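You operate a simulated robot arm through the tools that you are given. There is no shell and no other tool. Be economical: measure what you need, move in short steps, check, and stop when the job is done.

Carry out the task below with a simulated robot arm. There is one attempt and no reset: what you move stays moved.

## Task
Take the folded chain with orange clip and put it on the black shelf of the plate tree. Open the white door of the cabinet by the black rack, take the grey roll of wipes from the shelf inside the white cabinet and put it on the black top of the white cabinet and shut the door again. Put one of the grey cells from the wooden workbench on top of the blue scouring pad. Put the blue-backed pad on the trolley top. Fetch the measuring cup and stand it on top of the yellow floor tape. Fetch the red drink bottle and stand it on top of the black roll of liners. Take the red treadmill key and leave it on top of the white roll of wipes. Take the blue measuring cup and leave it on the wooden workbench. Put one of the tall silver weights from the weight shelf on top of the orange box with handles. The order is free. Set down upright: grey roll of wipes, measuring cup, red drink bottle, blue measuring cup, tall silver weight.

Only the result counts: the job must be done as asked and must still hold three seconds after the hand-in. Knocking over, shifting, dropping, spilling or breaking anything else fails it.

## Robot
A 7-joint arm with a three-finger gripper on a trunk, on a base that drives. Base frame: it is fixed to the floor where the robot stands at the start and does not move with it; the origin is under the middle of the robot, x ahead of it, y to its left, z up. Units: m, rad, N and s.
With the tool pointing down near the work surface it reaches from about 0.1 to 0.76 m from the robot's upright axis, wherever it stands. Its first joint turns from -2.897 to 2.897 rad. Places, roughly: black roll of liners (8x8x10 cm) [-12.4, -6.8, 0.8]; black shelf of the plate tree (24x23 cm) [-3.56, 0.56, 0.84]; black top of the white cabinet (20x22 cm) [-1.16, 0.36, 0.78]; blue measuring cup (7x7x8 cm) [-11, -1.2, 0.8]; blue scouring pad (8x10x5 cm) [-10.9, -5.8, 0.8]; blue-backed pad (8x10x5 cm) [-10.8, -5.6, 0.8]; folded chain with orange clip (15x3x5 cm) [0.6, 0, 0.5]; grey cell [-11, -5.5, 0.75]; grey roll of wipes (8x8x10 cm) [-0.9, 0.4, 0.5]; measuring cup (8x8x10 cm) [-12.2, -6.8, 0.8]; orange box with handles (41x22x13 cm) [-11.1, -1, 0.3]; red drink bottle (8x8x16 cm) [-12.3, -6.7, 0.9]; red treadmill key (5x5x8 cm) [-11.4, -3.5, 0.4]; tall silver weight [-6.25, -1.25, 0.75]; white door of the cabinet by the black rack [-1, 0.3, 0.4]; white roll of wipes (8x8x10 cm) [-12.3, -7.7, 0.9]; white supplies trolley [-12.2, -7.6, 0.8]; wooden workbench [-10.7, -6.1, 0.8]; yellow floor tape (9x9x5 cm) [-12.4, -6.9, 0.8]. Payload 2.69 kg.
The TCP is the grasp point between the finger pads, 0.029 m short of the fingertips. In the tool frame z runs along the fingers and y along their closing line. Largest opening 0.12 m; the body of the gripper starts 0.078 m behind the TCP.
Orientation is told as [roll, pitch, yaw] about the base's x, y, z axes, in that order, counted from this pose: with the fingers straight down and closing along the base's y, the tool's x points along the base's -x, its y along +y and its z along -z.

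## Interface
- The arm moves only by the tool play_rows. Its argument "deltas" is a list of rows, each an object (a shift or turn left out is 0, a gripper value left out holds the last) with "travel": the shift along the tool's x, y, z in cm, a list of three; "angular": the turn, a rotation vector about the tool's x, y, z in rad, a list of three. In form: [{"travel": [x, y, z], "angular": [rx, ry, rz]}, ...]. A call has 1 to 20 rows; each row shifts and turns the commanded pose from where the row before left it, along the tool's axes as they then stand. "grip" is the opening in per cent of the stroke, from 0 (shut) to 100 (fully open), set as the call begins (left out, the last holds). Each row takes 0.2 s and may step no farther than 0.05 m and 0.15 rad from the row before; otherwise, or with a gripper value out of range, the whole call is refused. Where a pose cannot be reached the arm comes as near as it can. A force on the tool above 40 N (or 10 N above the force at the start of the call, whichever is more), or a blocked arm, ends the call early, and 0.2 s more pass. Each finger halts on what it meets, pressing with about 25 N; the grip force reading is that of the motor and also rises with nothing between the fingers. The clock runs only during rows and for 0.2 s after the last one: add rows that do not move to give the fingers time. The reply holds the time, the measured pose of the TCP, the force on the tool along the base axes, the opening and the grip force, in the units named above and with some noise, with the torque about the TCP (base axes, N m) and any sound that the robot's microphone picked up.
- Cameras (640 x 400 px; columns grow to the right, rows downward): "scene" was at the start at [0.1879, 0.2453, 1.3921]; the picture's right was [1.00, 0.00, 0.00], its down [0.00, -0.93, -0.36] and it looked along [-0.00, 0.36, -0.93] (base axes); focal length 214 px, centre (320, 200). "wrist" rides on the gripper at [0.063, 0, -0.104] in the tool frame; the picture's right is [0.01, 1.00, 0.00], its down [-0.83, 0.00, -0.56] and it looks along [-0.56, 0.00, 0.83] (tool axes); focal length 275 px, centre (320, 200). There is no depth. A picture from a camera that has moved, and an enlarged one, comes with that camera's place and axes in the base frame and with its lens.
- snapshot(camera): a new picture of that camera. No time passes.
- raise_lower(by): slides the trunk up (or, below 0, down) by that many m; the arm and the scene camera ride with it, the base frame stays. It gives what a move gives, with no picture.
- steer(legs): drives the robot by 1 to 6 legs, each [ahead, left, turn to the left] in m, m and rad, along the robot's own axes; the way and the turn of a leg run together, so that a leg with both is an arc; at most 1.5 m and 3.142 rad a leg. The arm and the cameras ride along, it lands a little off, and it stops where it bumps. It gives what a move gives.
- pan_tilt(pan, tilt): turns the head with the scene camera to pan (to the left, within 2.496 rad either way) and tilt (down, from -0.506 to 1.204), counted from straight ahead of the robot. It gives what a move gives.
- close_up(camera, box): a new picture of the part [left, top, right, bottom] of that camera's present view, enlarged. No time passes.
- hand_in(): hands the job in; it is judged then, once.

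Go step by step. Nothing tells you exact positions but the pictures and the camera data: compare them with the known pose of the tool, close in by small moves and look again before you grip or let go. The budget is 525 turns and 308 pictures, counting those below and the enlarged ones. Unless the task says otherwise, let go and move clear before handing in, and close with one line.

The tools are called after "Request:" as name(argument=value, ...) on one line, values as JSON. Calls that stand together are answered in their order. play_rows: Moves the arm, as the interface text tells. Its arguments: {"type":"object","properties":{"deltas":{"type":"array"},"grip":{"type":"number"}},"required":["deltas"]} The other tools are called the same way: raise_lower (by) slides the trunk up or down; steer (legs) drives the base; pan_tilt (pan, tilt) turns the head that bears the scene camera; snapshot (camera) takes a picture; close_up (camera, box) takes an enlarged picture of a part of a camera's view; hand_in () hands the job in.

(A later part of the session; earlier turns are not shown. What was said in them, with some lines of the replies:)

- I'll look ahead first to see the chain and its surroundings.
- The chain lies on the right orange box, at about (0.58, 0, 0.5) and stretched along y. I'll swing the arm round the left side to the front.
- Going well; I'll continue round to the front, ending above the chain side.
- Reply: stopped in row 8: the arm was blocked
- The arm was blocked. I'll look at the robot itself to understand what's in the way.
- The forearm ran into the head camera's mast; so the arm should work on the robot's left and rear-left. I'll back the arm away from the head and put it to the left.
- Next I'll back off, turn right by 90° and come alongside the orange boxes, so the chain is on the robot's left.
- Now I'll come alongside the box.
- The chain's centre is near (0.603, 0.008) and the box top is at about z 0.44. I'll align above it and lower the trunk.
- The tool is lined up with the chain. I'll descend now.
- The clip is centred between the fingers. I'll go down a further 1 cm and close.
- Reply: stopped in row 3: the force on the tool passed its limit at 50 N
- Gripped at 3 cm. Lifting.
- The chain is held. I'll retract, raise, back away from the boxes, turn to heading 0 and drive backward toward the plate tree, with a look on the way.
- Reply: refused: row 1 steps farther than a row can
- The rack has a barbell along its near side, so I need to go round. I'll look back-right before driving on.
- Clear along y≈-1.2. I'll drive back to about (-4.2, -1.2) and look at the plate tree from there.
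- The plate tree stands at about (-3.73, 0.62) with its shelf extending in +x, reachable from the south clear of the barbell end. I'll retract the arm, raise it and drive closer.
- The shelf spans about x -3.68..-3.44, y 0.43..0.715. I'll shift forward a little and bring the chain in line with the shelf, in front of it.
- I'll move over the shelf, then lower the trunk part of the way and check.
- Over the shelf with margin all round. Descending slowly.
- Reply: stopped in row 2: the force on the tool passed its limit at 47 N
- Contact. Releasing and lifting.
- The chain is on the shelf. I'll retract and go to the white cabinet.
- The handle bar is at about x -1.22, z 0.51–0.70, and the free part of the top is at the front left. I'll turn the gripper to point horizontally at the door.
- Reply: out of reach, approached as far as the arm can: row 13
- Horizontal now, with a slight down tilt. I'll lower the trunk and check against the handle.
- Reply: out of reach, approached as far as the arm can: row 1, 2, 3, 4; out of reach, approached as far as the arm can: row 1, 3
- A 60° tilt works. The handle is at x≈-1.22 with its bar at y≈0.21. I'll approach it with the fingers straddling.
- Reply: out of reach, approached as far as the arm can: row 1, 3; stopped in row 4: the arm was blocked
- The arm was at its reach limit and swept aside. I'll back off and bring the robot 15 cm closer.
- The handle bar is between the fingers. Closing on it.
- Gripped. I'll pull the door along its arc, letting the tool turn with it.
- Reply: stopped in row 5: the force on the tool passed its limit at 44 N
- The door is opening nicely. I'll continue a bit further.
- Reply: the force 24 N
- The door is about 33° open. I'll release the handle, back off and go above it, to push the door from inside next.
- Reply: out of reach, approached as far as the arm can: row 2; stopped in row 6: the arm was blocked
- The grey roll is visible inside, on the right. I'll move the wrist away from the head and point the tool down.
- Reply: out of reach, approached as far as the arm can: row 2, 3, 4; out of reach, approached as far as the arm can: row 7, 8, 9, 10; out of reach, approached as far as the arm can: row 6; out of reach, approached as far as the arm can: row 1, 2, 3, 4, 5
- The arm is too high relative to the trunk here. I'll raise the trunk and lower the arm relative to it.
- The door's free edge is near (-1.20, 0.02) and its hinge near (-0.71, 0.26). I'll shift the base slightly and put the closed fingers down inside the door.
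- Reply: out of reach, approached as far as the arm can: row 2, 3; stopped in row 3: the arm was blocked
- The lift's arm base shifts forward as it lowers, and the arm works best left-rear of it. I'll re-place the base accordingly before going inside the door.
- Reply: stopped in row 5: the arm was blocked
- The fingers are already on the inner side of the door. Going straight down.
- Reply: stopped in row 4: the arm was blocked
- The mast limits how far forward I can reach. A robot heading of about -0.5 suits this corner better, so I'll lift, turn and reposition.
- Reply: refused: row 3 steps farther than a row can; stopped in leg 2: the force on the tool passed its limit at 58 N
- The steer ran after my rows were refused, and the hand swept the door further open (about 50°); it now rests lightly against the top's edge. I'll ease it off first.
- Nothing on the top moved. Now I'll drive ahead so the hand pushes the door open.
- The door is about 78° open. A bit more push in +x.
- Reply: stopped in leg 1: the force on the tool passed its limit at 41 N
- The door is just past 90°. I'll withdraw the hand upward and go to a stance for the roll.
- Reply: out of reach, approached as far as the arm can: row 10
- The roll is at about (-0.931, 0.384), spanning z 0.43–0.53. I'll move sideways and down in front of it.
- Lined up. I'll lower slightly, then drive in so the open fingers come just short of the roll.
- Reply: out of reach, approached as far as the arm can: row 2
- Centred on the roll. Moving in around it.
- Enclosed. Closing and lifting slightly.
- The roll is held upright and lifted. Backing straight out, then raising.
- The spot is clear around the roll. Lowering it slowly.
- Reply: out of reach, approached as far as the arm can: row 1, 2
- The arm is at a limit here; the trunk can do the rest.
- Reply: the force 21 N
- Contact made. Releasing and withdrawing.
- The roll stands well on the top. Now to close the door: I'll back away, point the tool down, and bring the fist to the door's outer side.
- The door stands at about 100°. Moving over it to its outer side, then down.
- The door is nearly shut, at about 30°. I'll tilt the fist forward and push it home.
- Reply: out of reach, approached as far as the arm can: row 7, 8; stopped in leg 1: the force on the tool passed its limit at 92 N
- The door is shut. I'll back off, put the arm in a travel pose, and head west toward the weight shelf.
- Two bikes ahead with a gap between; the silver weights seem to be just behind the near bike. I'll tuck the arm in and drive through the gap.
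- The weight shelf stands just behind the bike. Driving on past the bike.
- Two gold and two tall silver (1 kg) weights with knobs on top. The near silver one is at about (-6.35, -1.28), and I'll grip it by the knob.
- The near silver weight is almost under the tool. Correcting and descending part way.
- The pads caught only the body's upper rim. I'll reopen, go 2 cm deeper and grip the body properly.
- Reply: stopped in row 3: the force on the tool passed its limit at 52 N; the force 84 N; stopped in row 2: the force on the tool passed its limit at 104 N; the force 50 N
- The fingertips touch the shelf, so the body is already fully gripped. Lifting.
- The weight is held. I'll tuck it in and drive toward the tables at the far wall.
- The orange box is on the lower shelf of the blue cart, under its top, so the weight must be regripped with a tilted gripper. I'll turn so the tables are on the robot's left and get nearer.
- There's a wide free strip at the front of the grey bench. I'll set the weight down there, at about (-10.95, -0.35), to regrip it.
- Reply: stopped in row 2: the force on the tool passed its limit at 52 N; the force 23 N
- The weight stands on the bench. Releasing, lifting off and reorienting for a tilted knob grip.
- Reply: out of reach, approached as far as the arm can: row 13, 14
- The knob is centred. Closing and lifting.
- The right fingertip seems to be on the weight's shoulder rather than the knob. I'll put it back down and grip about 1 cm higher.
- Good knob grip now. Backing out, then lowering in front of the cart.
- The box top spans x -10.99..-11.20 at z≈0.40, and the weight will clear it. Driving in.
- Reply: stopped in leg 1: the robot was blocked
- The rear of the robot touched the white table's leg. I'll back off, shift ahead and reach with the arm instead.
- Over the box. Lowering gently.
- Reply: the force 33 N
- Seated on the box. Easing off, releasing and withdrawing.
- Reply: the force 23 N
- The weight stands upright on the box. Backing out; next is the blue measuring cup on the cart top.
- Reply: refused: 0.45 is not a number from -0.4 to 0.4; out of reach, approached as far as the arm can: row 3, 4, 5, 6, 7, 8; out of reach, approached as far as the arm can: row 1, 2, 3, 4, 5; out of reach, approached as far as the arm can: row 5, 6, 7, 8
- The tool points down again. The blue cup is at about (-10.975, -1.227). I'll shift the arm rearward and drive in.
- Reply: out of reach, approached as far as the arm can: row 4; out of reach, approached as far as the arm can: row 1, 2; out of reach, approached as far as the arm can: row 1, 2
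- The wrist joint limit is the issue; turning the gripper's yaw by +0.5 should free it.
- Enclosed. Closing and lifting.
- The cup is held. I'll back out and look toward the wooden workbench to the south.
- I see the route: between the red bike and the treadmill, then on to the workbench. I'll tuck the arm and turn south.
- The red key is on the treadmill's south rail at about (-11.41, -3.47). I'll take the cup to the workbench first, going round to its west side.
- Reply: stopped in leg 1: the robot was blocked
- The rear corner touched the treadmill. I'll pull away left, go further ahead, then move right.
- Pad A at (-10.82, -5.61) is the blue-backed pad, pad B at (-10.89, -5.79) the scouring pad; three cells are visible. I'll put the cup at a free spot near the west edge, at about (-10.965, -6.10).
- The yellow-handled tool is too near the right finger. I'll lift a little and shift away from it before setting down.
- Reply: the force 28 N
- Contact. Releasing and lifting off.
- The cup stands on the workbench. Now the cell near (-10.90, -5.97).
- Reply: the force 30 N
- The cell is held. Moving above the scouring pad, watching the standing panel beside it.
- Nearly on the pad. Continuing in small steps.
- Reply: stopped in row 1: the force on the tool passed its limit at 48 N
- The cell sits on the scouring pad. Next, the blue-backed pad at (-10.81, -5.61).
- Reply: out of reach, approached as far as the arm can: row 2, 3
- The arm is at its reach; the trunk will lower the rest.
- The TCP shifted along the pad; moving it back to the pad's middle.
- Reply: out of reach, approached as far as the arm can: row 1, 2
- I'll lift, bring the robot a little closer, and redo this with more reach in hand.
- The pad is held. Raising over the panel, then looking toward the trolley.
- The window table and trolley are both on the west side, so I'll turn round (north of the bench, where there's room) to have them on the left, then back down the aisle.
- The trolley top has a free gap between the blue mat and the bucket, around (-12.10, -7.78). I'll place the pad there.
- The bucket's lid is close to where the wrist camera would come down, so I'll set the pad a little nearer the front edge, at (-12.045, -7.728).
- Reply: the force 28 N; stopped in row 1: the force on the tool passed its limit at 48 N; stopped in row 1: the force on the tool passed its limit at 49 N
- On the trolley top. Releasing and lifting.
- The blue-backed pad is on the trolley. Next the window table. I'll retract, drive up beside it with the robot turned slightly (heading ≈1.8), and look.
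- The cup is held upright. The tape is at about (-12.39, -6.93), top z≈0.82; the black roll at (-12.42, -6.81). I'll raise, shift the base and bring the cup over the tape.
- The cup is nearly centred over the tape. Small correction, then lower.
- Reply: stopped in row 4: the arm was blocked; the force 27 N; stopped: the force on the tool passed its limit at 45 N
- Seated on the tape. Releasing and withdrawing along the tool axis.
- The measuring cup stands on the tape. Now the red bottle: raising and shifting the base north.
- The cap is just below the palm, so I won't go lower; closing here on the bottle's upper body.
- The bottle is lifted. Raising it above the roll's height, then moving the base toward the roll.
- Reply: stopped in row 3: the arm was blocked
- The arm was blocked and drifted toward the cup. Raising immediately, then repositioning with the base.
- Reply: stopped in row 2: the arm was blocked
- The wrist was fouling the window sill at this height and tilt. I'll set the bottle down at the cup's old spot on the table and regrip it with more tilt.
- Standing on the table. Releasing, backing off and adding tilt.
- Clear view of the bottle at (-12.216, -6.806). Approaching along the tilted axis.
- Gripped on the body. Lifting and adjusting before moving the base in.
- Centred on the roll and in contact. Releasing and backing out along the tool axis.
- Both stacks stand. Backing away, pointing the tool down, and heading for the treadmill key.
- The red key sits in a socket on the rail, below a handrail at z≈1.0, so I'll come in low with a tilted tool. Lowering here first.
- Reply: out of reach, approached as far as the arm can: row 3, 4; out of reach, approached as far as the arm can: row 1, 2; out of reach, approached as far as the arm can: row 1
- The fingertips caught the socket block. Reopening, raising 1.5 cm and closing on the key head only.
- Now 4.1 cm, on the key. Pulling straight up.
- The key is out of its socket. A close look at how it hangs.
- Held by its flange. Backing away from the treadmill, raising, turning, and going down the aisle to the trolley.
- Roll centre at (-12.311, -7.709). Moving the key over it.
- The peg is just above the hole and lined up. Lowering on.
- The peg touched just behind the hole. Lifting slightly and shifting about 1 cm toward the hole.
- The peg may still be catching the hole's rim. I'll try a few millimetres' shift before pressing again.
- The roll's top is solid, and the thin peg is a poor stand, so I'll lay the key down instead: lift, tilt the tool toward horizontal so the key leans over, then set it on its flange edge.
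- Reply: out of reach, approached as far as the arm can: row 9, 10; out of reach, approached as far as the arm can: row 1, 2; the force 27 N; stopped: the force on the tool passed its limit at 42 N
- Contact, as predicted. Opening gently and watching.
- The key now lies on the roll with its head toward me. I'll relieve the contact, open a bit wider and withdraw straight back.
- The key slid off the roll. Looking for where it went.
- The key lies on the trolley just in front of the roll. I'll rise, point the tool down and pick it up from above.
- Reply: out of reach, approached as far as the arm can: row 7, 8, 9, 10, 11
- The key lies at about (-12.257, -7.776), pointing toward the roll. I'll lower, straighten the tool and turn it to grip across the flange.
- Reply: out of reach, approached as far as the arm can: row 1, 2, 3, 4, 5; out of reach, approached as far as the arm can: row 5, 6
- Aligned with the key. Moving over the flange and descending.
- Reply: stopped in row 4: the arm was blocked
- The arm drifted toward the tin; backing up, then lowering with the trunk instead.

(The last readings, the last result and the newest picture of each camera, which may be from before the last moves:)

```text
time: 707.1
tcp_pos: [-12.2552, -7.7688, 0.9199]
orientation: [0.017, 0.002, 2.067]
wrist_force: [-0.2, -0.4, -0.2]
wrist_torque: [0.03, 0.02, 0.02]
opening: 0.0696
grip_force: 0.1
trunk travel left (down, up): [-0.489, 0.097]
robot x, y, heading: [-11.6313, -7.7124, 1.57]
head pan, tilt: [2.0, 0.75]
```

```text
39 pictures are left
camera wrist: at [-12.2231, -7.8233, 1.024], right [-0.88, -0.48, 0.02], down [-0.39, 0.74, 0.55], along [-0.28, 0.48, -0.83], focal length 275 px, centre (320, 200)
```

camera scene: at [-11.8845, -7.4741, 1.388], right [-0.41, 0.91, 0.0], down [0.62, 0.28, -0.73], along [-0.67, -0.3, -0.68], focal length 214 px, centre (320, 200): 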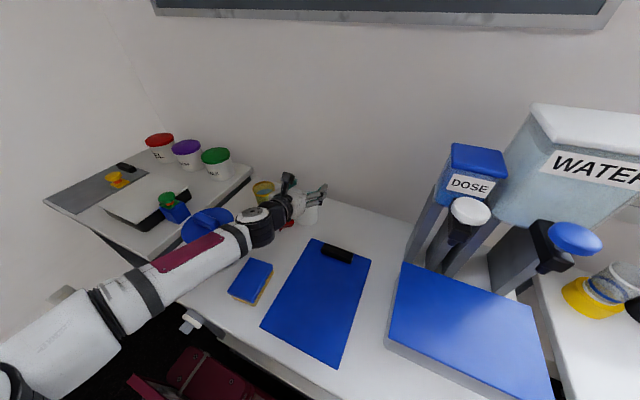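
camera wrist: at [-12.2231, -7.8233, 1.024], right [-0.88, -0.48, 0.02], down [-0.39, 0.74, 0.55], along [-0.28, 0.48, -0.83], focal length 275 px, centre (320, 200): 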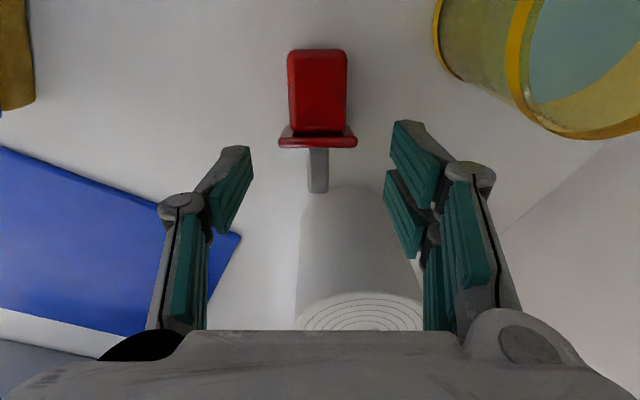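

Request:
play_rows(deltas=[{"travel": [-0.5, -0.1, 0]}])

Request:
raise_lower(by=-0.05)

Request:
snapshot(camera="wrist")

```text
time: 707.5
tcp_pos: [-12.2573, -7.7629, 0.9191]
orientation: [0.017, 0.003, 2.067]
wrist_force: [-0.4, 0.7, -0.8]
wrist_torque: [0.02, 0.0, 0.01]
opening: 0.0699
grip_force: 0.0
trunk travel left (down, up): [-0.489, 0.097]
robot x, y, heading: [-11.6294, -7.7106, 1.566]
head pan, tilt: [2.0, 0.75]
```

```text
time: 708.5
tcp_pos: [-12.2577, -7.7595, 0.8788]
orientation: [0.018, -0.005, 2.06]
wrist_force: [16.8, 8.5, 42.3]
wrist_torque: [0.14, -1.14, 0.1]
opening: 0.0253
grip_force: 27.9
trunk travel left (down, up): [-0.439, 0.147]
robot x, y, heading: [-11.6289, -7.7103, 1.566]
head pan, tilt: [2.0, 0.75]
stopped: the force on the tool passed its limit at 55 N (the readings are from after the stop); the commanded pose is now the measured one
```

```text
38 pictures are left
camera wrist: at [-12.2252, -7.815, 0.9827], right [-0.88, -0.48, 0.02], down [-0.39, 0.73, 0.56], along [-0.28, 0.48, -0.83], focal length 275 px, centre (320, 200)
```

wrist: 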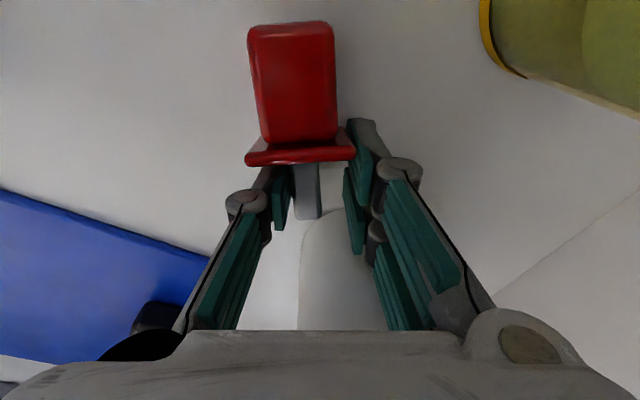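

Request:
raise_lower(by=0.012)

Request:
snapshot(camera="wrist")

```text
time: 709.1
tcp_pos: [-12.2562, -7.7605, 0.8839]
orientation: [0.016, -0.001, 2.061]
wrist_force: [-0.5, 0.0, 0.2]
wrist_torque: [0.0, 0.02, -0.03]
opening: 0.0698
grip_force: 0.0
trunk travel left (down, up): [-0.451, 0.135]
robot x, y, heading: [-11.6305, -7.7128, 1.567]
head pan, tilt: [2.0, 0.75]
```

```text
37 pictures are left
camera wrist: at [-12.2257, -7.8156, 0.9882], right [-0.88, -0.48, 0.01], down [-0.39, 0.73, 0.56], along [-0.28, 0.48, -0.83], focal length 275 px, centre (320, 200)
```

wrist: 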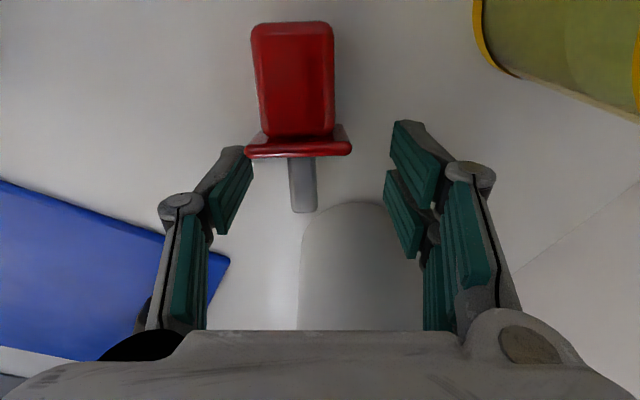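

Request:
play_rows(deltas=[{"travel": [0, 0, -1.5]}, {"travel": [1.4, -1.1, 0]}, {}])

Request:
snapshot(camera="wrist")

```text
time: 709.9
tcp_pos: [-12.24, -7.7675, 0.9008]
orientation: [0.016, -0.004, 2.065]
wrist_force: [0.7, 1.1, 0.8]
wrist_torque: [-0.01, 0.0, -0.01]
opening: 0.0699
grip_force: 0.0
trunk travel left (down, up): [-0.451, 0.135]
robot x, y, heading: [-11.63, -7.7118, 1.566]
head pan, tilt: [2.0, 0.75]
```

```text
36 pictures are left
camera wrist: at [-12.2086, -7.8219, 1.0042], right [-0.88, -0.48, 0.02], down [-0.39, 0.73, 0.56], along [-0.28, 0.48, -0.83], focal length 275 px, centre (320, 200)
```

wrist: 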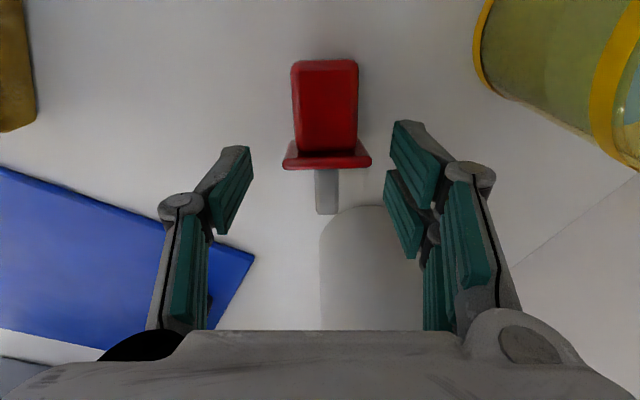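

Request:
play_rows(deltas=[{"travel": [0.2, 0.4, 0]}])

Request:
raise_lower(by=-0.03)

Request:
snapshot(camera="wrist")

```text
time: 710.3
tcp_pos: [-12.2431, -7.7707, 0.8992]
orientation: [0.016, -0.002, 2.063]
wrist_force: [-0.9, -0.1, 0.2]
wrist_torque: [-0.01, 0.03, -0.01]
opening: 0.0696
grip_force: 0.1
trunk travel left (down, up): [-0.451, 0.135]
robot x, y, heading: [-11.628, -7.7139, 1.565]
head pan, tilt: [2.0, 0.75]
```

```text
time: 711.1
tcp_pos: [-12.2442, -7.7687, 0.8747]
orientation: [0.017, -0.006, 2.065]
wrist_force: [1.8, 0.9, 12.5]
wrist_torque: [0.23, -0.55, 0.0]
opening: 0.0738
grip_force: 3.4
trunk travel left (down, up): [-0.421, 0.165]
robot x, y, heading: [-11.6291, -7.7129, 1.566]
head pan, tilt: [2.0, 0.75]
stopped: the force on the tool passed its limit at 52 N (the readings are from after the stop); the commanded pose is now the measured one
```

```text
35 pictures are left
camera wrist: at [-12.2126, -7.8239, 0.9794], right [-0.88, -0.48, 0.02], down [-0.39, 0.73, 0.56], along [-0.28, 0.49, -0.83], focal length 275 px, centre (320, 200)
```

wrist: 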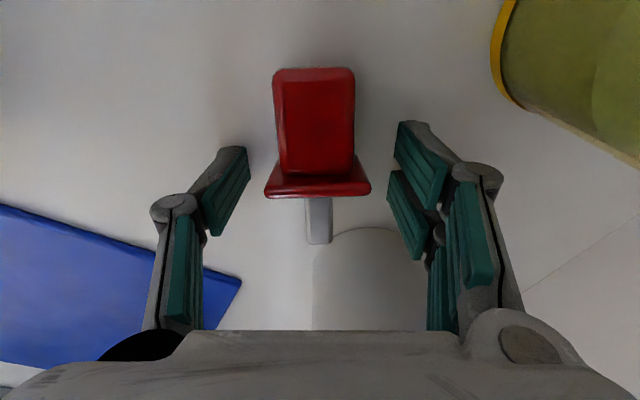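

The fingertips touch the trolley surface. Raising a few millimetres and closing on the key's head.

Request:
raise_lower(by=0.007)

Request:
play_rows(deltas=[{"travel": [0, -0.2, 0]}, {}, {}, {}], grip=0)

Request:
raise_lower(by=0.05)

Request:
snapshot(camera="wrist")

```text
time: 711.7
tcp_pos: [-12.2443, -7.7681, 0.8794]
orientation: [0.014, -0.007, 2.062]
wrist_force: [0.5, -0.3, -0.5]
wrist_torque: [0.0, 0.0, -0.02]
opening: 0.0697
grip_force: 0.0
trunk travel left (down, up): [-0.428, 0.158]
robot x, y, heading: [-11.6261, -7.7108, 1.568]
head pan, tilt: [2.0, 0.75]
```

```text
time: 712.7
tcp_pos: [-12.2433, -7.7658, 0.8809]
orientation: [0.014, -0.007, 2.062]
wrist_force: [0.9, -0.2, -0.9]
wrist_torque: [0.01, -0.02, 0.04]
opening: 0.041
grip_force: 25.2
trunk travel left (down, up): [-0.428, 0.158]
robot x, y, heading: [-11.6313, -7.7149, 1.565]
head pan, tilt: [2.0, 0.75]
```

```text
time: 713.6
tcp_pos: [-12.2423, -7.7665, 0.931]
orientation: [0.014, -0.008, 2.063]
wrist_force: [-0.3, 0.6, 0.1]
wrist_torque: [-0.01, 0.01, 0.02]
opening: 0.041
grip_force: 24.4
trunk travel left (down, up): [-0.478, 0.108]
robot x, y, heading: [-11.6315, -7.711, 1.57]
head pan, tilt: [2.0, 0.75]
```

```text
34 pictures are left
camera wrist: at [-12.211, -7.8225, 1.0345], right [-0.88, -0.48, 0.01], down [-0.39, 0.73, 0.56], along [-0.28, 0.49, -0.83], focal length 275 px, centre (320, 200)
```

wrist: 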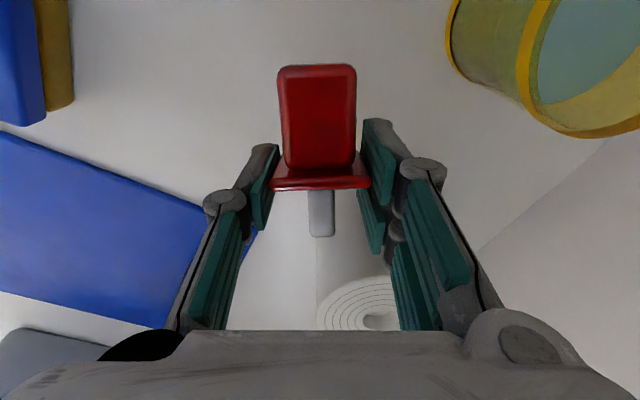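

The key is held lying flat. Raising, shifting the base, and bringing it over the roll.

Request:
raise_lower(by=0.05)

Request:
play_rows(deltas=[{"travel": [0, 0, -3]}, {"travel": [0, 0, -3]}])

Request:
steer(legs=[[0.11, 0, 0]])

Request:
snapshot(camera="wrist")

```text
time: 714.5
tcp_pos: [-12.2429, -7.7664, 0.98]
orientation: [0.015, -0.006, 2.065]
wrist_force: [-0.5, 0.9, -0.5]
wrist_torque: [0.01, -0.02, -0.01]
opening: 0.041
grip_force: 24.9
trunk travel left (down, up): [-0.528, 0.058]
robot x, y, heading: [-11.6317, -7.7126, 1.566]
head pan, tilt: [2.0, 0.75]
```

```text
time: 715.1
tcp_pos: [-12.2411, -7.7662, 1.0418]
orientation: [0.014, -0.006, 2.063]
wrist_force: [0.4, 0.4, -0.4]
wrist_torque: [0.02, 0.03, 0.06]
opening: 0.0411
grip_force: 24.8
trunk travel left (down, up): [-0.528, 0.058]
robot x, y, heading: [-11.6311, -7.7091, 1.566]
head pan, tilt: [2.0, 0.75]
```

```text
time: 716.3
tcp_pos: [-12.2413, -7.6546, 1.0416]
orientation: [0.014, -0.007, 2.063]
wrist_force: [-0.1, -0.5, -0.4]
wrist_torque: [0.05, 0.02, 0.01]
opening: 0.041
grip_force: 24.8
trunk travel left (down, up): [-0.528, 0.058]
robot x, y, heading: [-11.6276, -7.5998, 1.572]
head pan, tilt: [2.0, 0.75]
```

```text
33 pictures are left
camera wrist: at [-12.2099, -7.7096, 1.1449], right [-0.88, -0.48, 0.01], down [-0.39, 0.73, 0.56], along [-0.28, 0.49, -0.83], focal length 275 px, centre (320, 200)
```

wrist: 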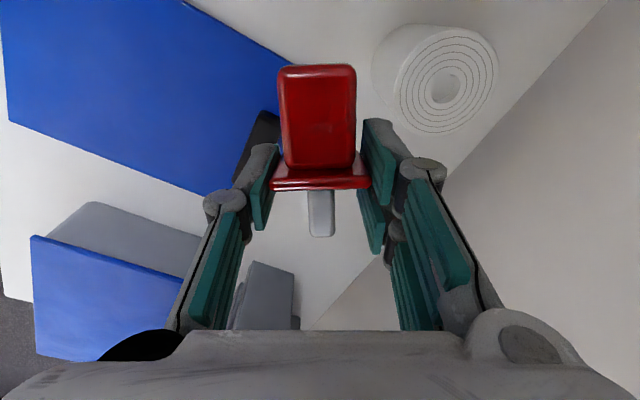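

Request:
play_rows(deltas=[{"travel": [0.4, 3, 0]}, {"travel": [0.4, 3, 0]}, {"travel": [0.4, 2.9, 0]}, {}])

Request:
snapshot(camera="wrist")

Request:
close_up(camera="scene", box=[250, 150, 390, 270])

```text
time: 717.3
tcp_pos: [-12.2657, -7.8106, 1.049]
orientation: [0.027, -0.005, 2.22]
wrist_force: [0.9, 0.1, -0.8]
wrist_torque: [0.01, 0.0, 0.0]
opening: 0.0411
grip_force: 25.2
trunk travel left (down, up): [-0.528, 0.058]
robot x, y, heading: [-11.6309, -7.6005, 1.564]
head pan, tilt: [2.0, 0.75]
stopped in row 4: the arm was blocked; the commanded pose is now the measured one
```

```text
32 pictures are left
camera wrist: at [-12.2253, -7.8597, 1.1534], right [-0.79, -0.61, 0.03], down [-0.49, 0.67, 0.56], along [-0.36, 0.43, -0.83], focal length 275 px, centre (320, 200)
```

wrist: 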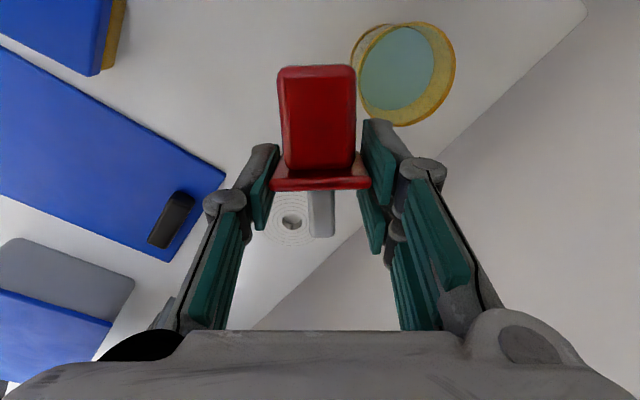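

```text
3.33 times, centred on (320, 210) of scene
camera zoom: at [-11.8947, -7.5379, 1.5272], right [-0.41, 0.91, 0.0], down [0.62, 0.28, -0.73], along [-0.67, -0.3, -0.68], focal length 715 px, centre (320, 167)
```

zoom: 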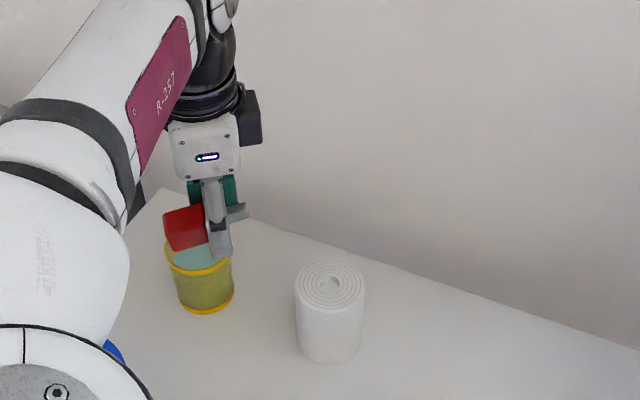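

The arm slipped sideways at its reach limit. I'll lean the tool outward (rolling the key only about its own long axis), and adjust the base.

Request:
play_rows(deltas=[{"angular": [0, 0, 0.14]}, {"angular": [-0.12, 0, 0]}, {"angular": [-0.12, 0, 0]}, {"angular": [-0.11, 0, 0]}])

Request:
steer(legs=[[-0.05, 0.012, 0.005]])

Request:
snapshot(camera="wrist")

```text
time: 718.3
tcp_pos: [-12.2671, -7.8084, 1.0498]
orientation: [0.377, -0.006, 2.074]
wrist_force: [-0.4, 0.6, -1.2]
wrist_torque: [-0.01, -0.02, -0.01]
opening: 0.0408
grip_force: 24.9
trunk travel left (down, up): [-0.528, 0.058]
robot x, y, heading: [-11.6311, -7.607, 1.566]
head pan, tilt: [2.0, 0.75]
```

```text
time: 719.2
tcp_pos: [-12.2788, -7.8621, 1.0494]
orientation: [0.375, -0.005, 2.078]
wrist_force: [0.2, -1.0, -0.3]
wrist_torque: [0.02, 0.03, -0.02]
opening: 0.041
grip_force: 24.8
trunk travel left (down, up): [-0.528, 0.058]
robot x, y, heading: [-11.6413, -7.6508, 1.571]
head pan, tilt: [2.0, 0.75]
```

```text
30 pictures are left
camera wrist: at [-12.2136, -7.8982, 1.1462], right [-0.81, -0.46, 0.37], down [-0.23, 0.82, 0.52], along [-0.54, 0.34, -0.77], focal length 275 px, centre (320, 200)
```

wrist: 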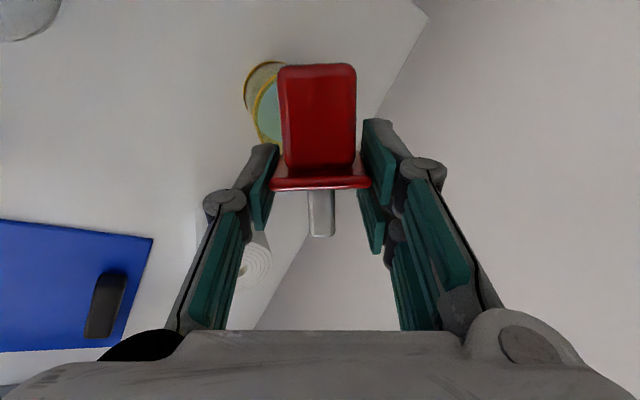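

Request:
play_rows(deltas=[{"travel": [-3.8, -1.06, -0.4]}, {"travel": [-3.8, -1.06, -0.4]}, {"travel": [-3.8, -1.06, -0.4]}, {"travel": [-3.7, -1.06, -0.4]}, {}])

Request:
close_up(camera="scene", box=[250, 150, 390, 270])

```text
time: 720.4
tcp_pos: [-12.313, -7.7081, 1.049]
orientation: [0.377, -0.005, 2.079]
wrist_force: [0.1, 1.0, -0.3]
wrist_torque: [0.0, -0.01, -0.01]
opening: 0.0411
grip_force: 25.2
trunk travel left (down, up): [-0.528, 0.058]
robot x, y, heading: [-11.6406, -7.6543, 1.573]
head pan, tilt: [2.0, 0.75]
```

```text
3.33 times, centred on (320, 210) of scene
camera zoom: at [-11.9072, -7.5894, 1.5272], right [-0.42, 0.91, 0.0], down [0.62, 0.28, -0.73], along [-0.66, -0.3, -0.68], focal length 715 px, centre (320, 167)
```

zoom: 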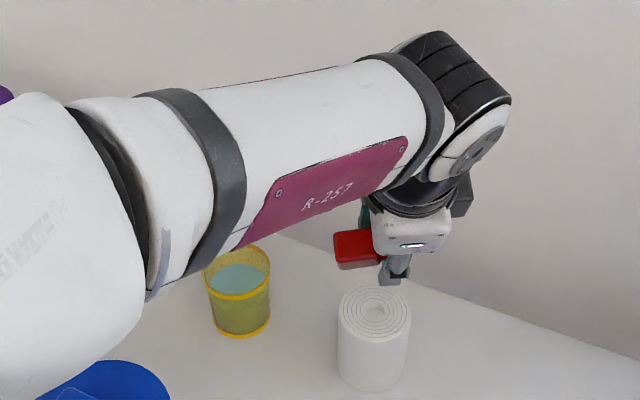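

Right over the roll. Lowering in small steps.

Request:
play_rows(deltas=[{"travel": [0, -0.74, 1.86]}, {"travel": [0, -0.74, 1.86]}, {}])

Request:
close_up(camera="scene", box=[310, 190, 370, 250])

```text
time: 721.2
tcp_pos: [-12.3116, -7.7074, 1.0072]
orientation: [0.377, -0.002, 2.079]
wrist_force: [0.2, -0.2, -0.5]
wrist_torque: [0.01, -0.01, -0.02]
opening: 0.0411
grip_force: 25.1
trunk travel left (down, up): [-0.528, 0.058]
robot x, y, heading: [-11.6405, -7.6521, 1.571]
head pan, tilt: [2.0, 0.75]
```

```text
6.67 times, centred on (340, 220) of scene
camera zoom: at [-11.9072, -7.5894, 1.5272], right [-0.42, 0.91, 0.0], down [0.62, 0.28, -0.73], along [-0.66, -0.3, -0.68], focal length 1430 px, centre (187, 67)
```

zoom: 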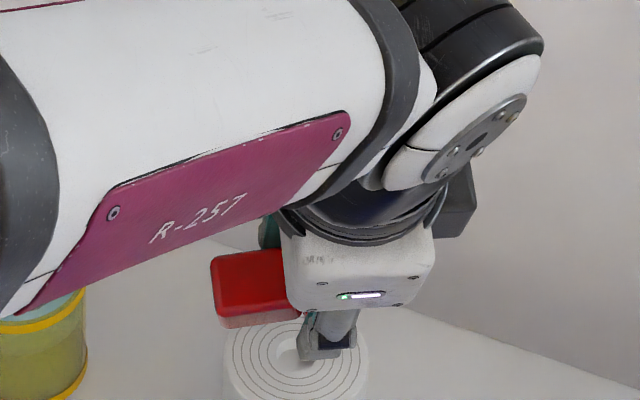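

Request:
play_rows(deltas=[{"travel": [-1.4, 0, 0]}, {"travel": [0, -0.4, 0.93]}, {}])

Request:
play_rows(deltas=[{"travel": [0, -0.22, 0.56]}, {}])

Request:
play_rows(deltas=[{"travel": [0, -0.22, 0.56]}, {}])

```text
time: 722.0
tcp_pos: [-12.3194, -7.6955, 0.9979]
orientation: [0.377, -0.003, 2.078]
wrist_force: [0.1, -0.2, -0.1]
wrist_torque: [0.02, -0.02, -0.03]
opening: 0.0409
grip_force: 24.9
trunk travel left (down, up): [-0.528, 0.058]
robot x, y, heading: [-11.6423, -7.6519, 1.579]
head pan, tilt: [2.0, 0.75]
```

```text
time: 722.6
tcp_pos: [-12.3196, -7.6947, 0.9926]
orientation: [0.377, -0.004, 2.078]
wrist_force: [0.4, 0.2, 0.1]
wrist_torque: [0.0, 0.02, -0.01]
opening: 0.0409
grip_force: 25.1
trunk travel left (down, up): [-0.528, 0.058]
robot x, y, heading: [-11.6441, -7.6537, 1.572]
head pan, tilt: [2.0, 0.75]
```

```text
time: 723.2
tcp_pos: [-12.3189, -7.6939, 0.986]
orientation: [0.378, -0.004, 2.08]
wrist_force: [0.7, 1.0, -0.9]
wrist_torque: [0.01, 0.01, -0.02]
opening: 0.0412
grip_force: 24.9
trunk travel left (down, up): [-0.528, 0.058]
robot x, y, heading: [-11.6432, -7.652, 1.571]
head pan, tilt: [2.0, 0.75]
```

Request:
play_rows(deltas=[{"travel": [0, -0.22, 0.56]}, {}])

Request:
play_rows(deltas=[{"travel": [0, -0.22, 0.56]}, {}])

Request:
close_up(camera="scene", box=[310, 190, 370, 250])

```text
time: 723.8
tcp_pos: [-12.3194, -7.6949, 0.9811]
orientation: [0.379, -0.004, 2.079]
wrist_force: [1.9, 1.8, 11.2]
wrist_torque: [0.09, -0.24, 0.0]
opening: 0.041
grip_force: 24.8
trunk travel left (down, up): [-0.528, 0.058]
robot x, y, heading: [-11.6423, -7.6538, 1.57]
head pan, tilt: [2.0, 0.75]
```

```text
time: 724.2
tcp_pos: [-12.3201, -7.6952, 0.9817]
orientation: [0.388, -0.008, 2.08]
wrist_force: [0.4, 0.4, 11.2]
wrist_torque: [0.09, -0.24, -0.07]
opening: 0.0409
grip_force: 24.8
trunk travel left (down, up): [-0.528, 0.058]
robot x, y, heading: [-11.6406, -7.6526, 1.572]
head pan, tilt: [2.0, 0.75]
stopped in row 2: the force on the tool passed its limit at 48 N (the readings are from after the stop); the commanded pose is now the measured one
```

```text
6.67 times, centred on (340, 220) of scene
camera zoom: at [-11.9065, -7.5893, 1.5273], right [-0.42, 0.91, 0.0], down [0.62, 0.28, -0.73], along [-0.67, -0.3, -0.68], focal length 1430 px, centre (187, 67)
```

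zoom: 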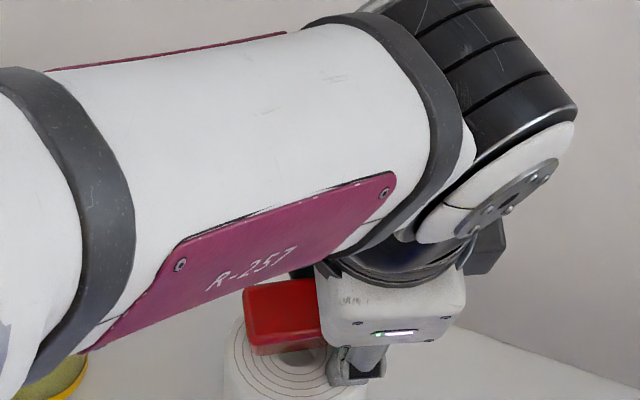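

In contact and well centred. Easing up 2 mm and opening.

Request:
play_rows(deltas=[{"travel": [0, 0.07, -0.19]}, {}])

Request:
play_rows(deltas=[{}, {}, {}], grip=60)

Request:
snapshot(camera="wrist")

```text
time: 724.8
tcp_pos: [-12.32, -7.6945, 0.9819]
orientation: [0.384, -0.005, 2.079]
wrist_force: [-0.6, -0.4, 2.8]
wrist_torque: [0.03, -0.01, 0.03]
opening: 0.0411
grip_force: 25.1
trunk travel left (down, up): [-0.528, 0.058]
robot x, y, heading: [-11.6419, -7.6509, 1.574]
head pan, tilt: [2.0, 0.75]
```

```text
time: 725.6
tcp_pos: [-12.3202, -7.694, 0.9829]
orientation: [0.387, -0.005, 2.078]
wrist_force: [0.8, 0.0, 2.1]
wrist_torque: [-0.01, -0.09, -0.01]
opening: 0.0733
grip_force: 0.1
trunk travel left (down, up): [-0.528, 0.058]
robot x, y, heading: [-11.6404, -7.6503, 1.571]
head pan, tilt: [2.0, 0.75]
```

```text
26 pictures are left
camera wrist: at [-12.2545, -7.7307, 1.0787], right [-0.81, -0.46, 0.37], down [-0.22, 0.82, 0.52], along [-0.55, 0.34, -0.77], focal length 275 px, centre (320, 200)
```

wrist: 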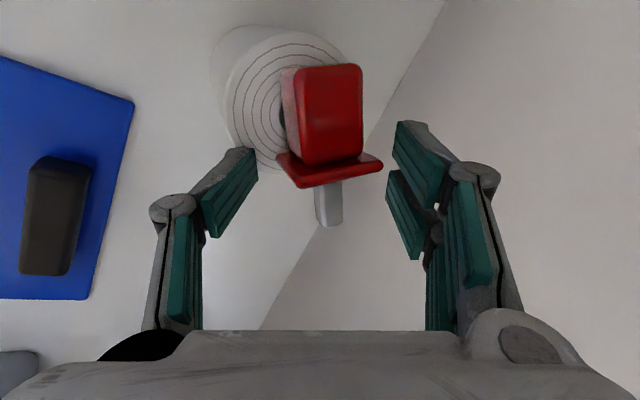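

The key rests on the roll. Withdrawing carefully along the tool axis.

Request:
play_rows(deltas=[{"travel": [0, 0, -0.8]}, {"travel": [0, 0, -2]}, {"travel": [0, 0, -4]}, {"travel": [0, 0, -4]}])

Request:
snapshot(camera="wrist")

Request:
close_up(camera="scene", box=[300, 180, 380, 260])

```text
time: 726.6
tcp_pos: [-12.283, -7.6759, 1.0825]
orientation: [0.383, -0.005, 2.079]
wrist_force: [-0.1, 0.0, 0.1]
wrist_torque: [0.0, -0.01, 0.02]
opening: 0.0717
grip_force: 0.1
trunk travel left (down, up): [-0.528, 0.058]
robot x, y, heading: [-11.6425, -7.6493, 1.568]
head pan, tilt: [2.0, 0.75]
```

```text
25 pictures are left
camera wrist: at [-12.2175, -7.7121, 1.1792], right [-0.81, -0.46, 0.37], down [-0.23, 0.82, 0.52], along [-0.55, 0.34, -0.77], focal length 275 px, centre (320, 200)
```

wrist: 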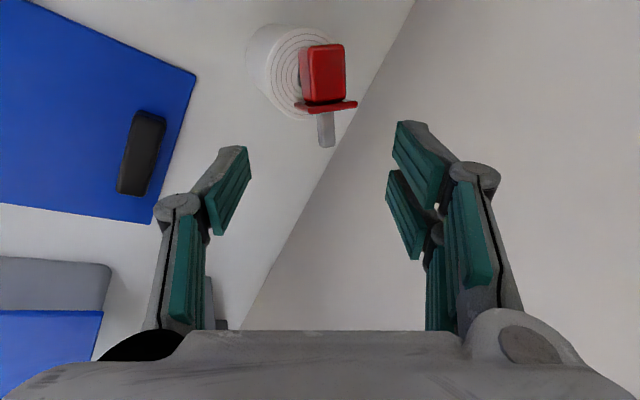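

```text
5.00 times, centred on (340, 220) of scene
camera zoom: at [-11.9075, -7.5895, 1.5272], right [-0.42, 0.91, 0.0], down [0.62, 0.28, -0.73], along [-0.66, -0.3, -0.68], focal length 1072 px, centre (220, 100)
```

zoom: 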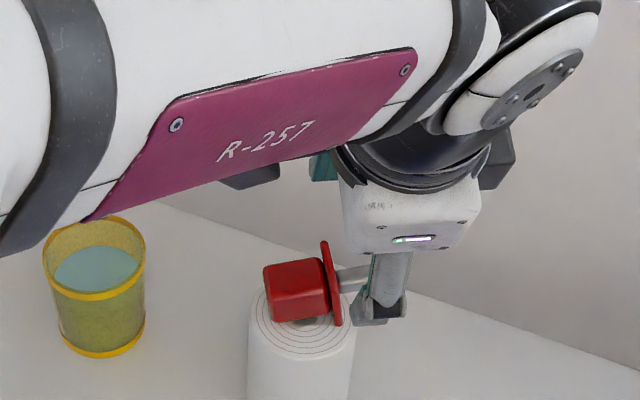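

The key lies on the roll, head and flange within its top. Retreating and checking again.

Request:
play_rows(deltas=[{"travel": [0, -3, -3]}, {"travel": [0, -4, 0]}, {"travel": [0, -4, 0]}, {"travel": [0, -4, 0]}])

Request:
steer(legs=[[0, -0.2, 0]])

Request:
snapshot(camera="scene")

```text
time: 727.6
tcp_pos: [-12.1515, -7.6008, 1.0552]
orientation: [0.383, -0.006, 2.079]
wrist_force: [-1.0, 0.0, 0.0]
wrist_torque: [0.02, -0.02, 0.01]
opening: 0.0721
grip_force: 0.1
trunk travel left (down, up): [-0.528, 0.058]
robot x, y, heading: [-11.6443, -7.6555, 1.572]
head pan, tilt: [2.0, 0.75]
```

```text
time: 729.2
tcp_pos: [-11.9469, -7.6004, 1.0553]
orientation: [0.385, -0.004, 2.078]
wrist_force: [0.4, 0.4, 0.4]
wrist_torque: [-0.04, 0.04, -0.01]
opening: 0.0719
grip_force: 0.0
trunk travel left (down, up): [-0.528, 0.058]
robot x, y, heading: [-11.4338, -7.6532, 1.565]
head pan, tilt: [2.0, 0.75]
```

```text
23 pictures are left
camera scene: at [-11.7022, -7.5891, 1.5272], right [-0.42, 0.91, 0.0], down [0.62, 0.28, -0.73], along [-0.67, -0.3, -0.68], focal length 214 px, centre (320, 200)
```

scene: 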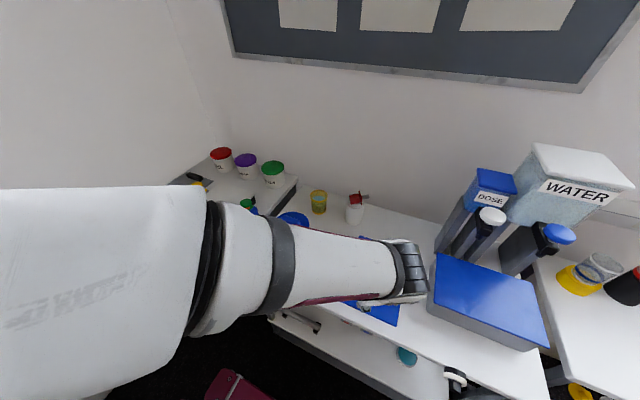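

Request:
close_up(camera="scene", box=[300, 170, 410, 240])

Request:
steer(legs=[[0.6, -0.02, 0]])

Request:
snapshot(camera="scene")

```text
5.71 times, centred on (355, 205) of scene
camera zoom: at [-11.7022, -7.5891, 1.5272], right [-0.42, 0.91, 0.0], down [0.62, 0.28, -0.73], along [-0.67, -0.3, -0.68], focal length 1226 px, centre (120, 171)
```

zoom: 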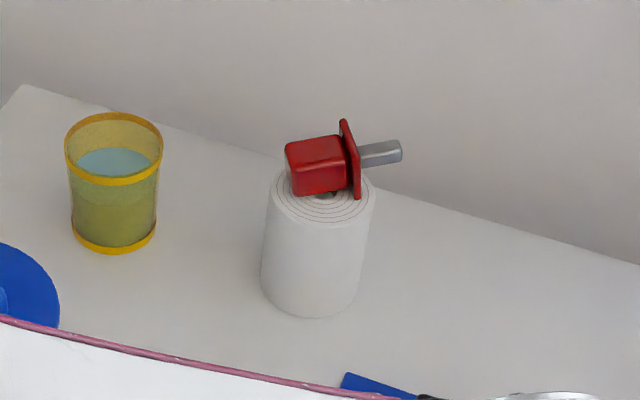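

```text
time: 732.6
tcp_pos: [-11.9262, -6.9937, 1.056]
orientation: [0.384, -0.006, 2.077]
wrist_force: [0.5, -0.6, -0.2]
wrist_torque: [0.02, 0.03, 0.01]
opening: 0.0719
grip_force: 0.0
trunk travel left (down, up): [-0.528, 0.058]
robot x, y, heading: [-11.4159, -7.0438, 1.573]
head pan, tilt: [2.0, 0.75]
```

```text
21 pictures are left
camera scene: at [-11.6815, -6.9818, 1.5273], right [-0.41, 0.91, 0.0], down [0.62, 0.28, -0.73], along [-0.67, -0.3, -0.68], focal length 214 px, centre (320, 200)
```

scene: 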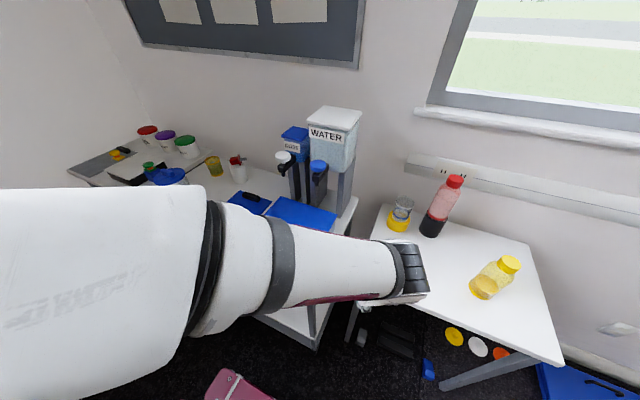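

All good here. A last check of the workbench opposite.

Request:
steer(legs=[[0.9, 0, 0]])

Request:
pan_tilt(pan=-1.5, tilt=0.6)

Request:
snapshot(camera="scene")

```text
time: 737.4
tcp_pos: [-11.9328, -6.0903, 1.0561]
orientation: [0.385, -0.003, 2.093]
wrist_force: [-0.7, 0.9, -0.3]
wrist_torque: [0.02, 0.0, 0.02]
opening: 0.072
grip_force: 0.0
trunk travel left (down, up): [-0.528, 0.058]
robot x, y, heading: [-11.4234, -6.134, 1.587]
head pan, tilt: [2.0, 0.75]
```

```text
time: 740.4
tcp_pos: [-11.9324, -6.0902, 1.0548]
orientation: [0.384, -0.006, 2.094]
wrist_force: [-0.1, -0.7, -0.5]
wrist_torque: [0.0, -0.03, 0.0]
opening: 0.0719
grip_force: 0.0
trunk travel left (down, up): [-0.528, 0.058]
robot x, y, heading: [-11.4226, -6.1315, 1.581]
head pan, tilt: [-1.499, 0.6]
```

```text
20 pictures are left
camera scene: at [-11.5255, -6.0318, 1.5401], right [0.09, -1.0, 0.0], down [-0.56, -0.05, -0.83], along [0.82, 0.07, -0.56], focal length 214 px, centre (320, 200)
```

scene: 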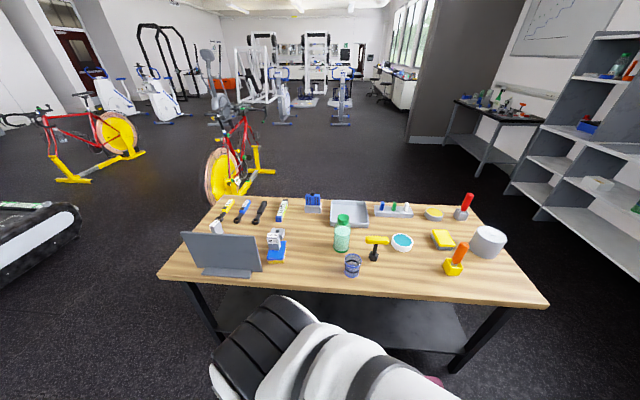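

The cell is on the scouring pad and the blue cup stands upright on the workbench, so everything is in place. Handing in.

Request:
hand_in()

```text
The job is handed in.
```

I handed the job in with all nine items placed as asked. On the way the robot's base bumped the white table and the treadmill once each, and the treadmill key slid off the white roll onto the trolley at my first attempt; I picked it up and laid it back on the roll. In the pictures nothing else looked moved or knocked over.
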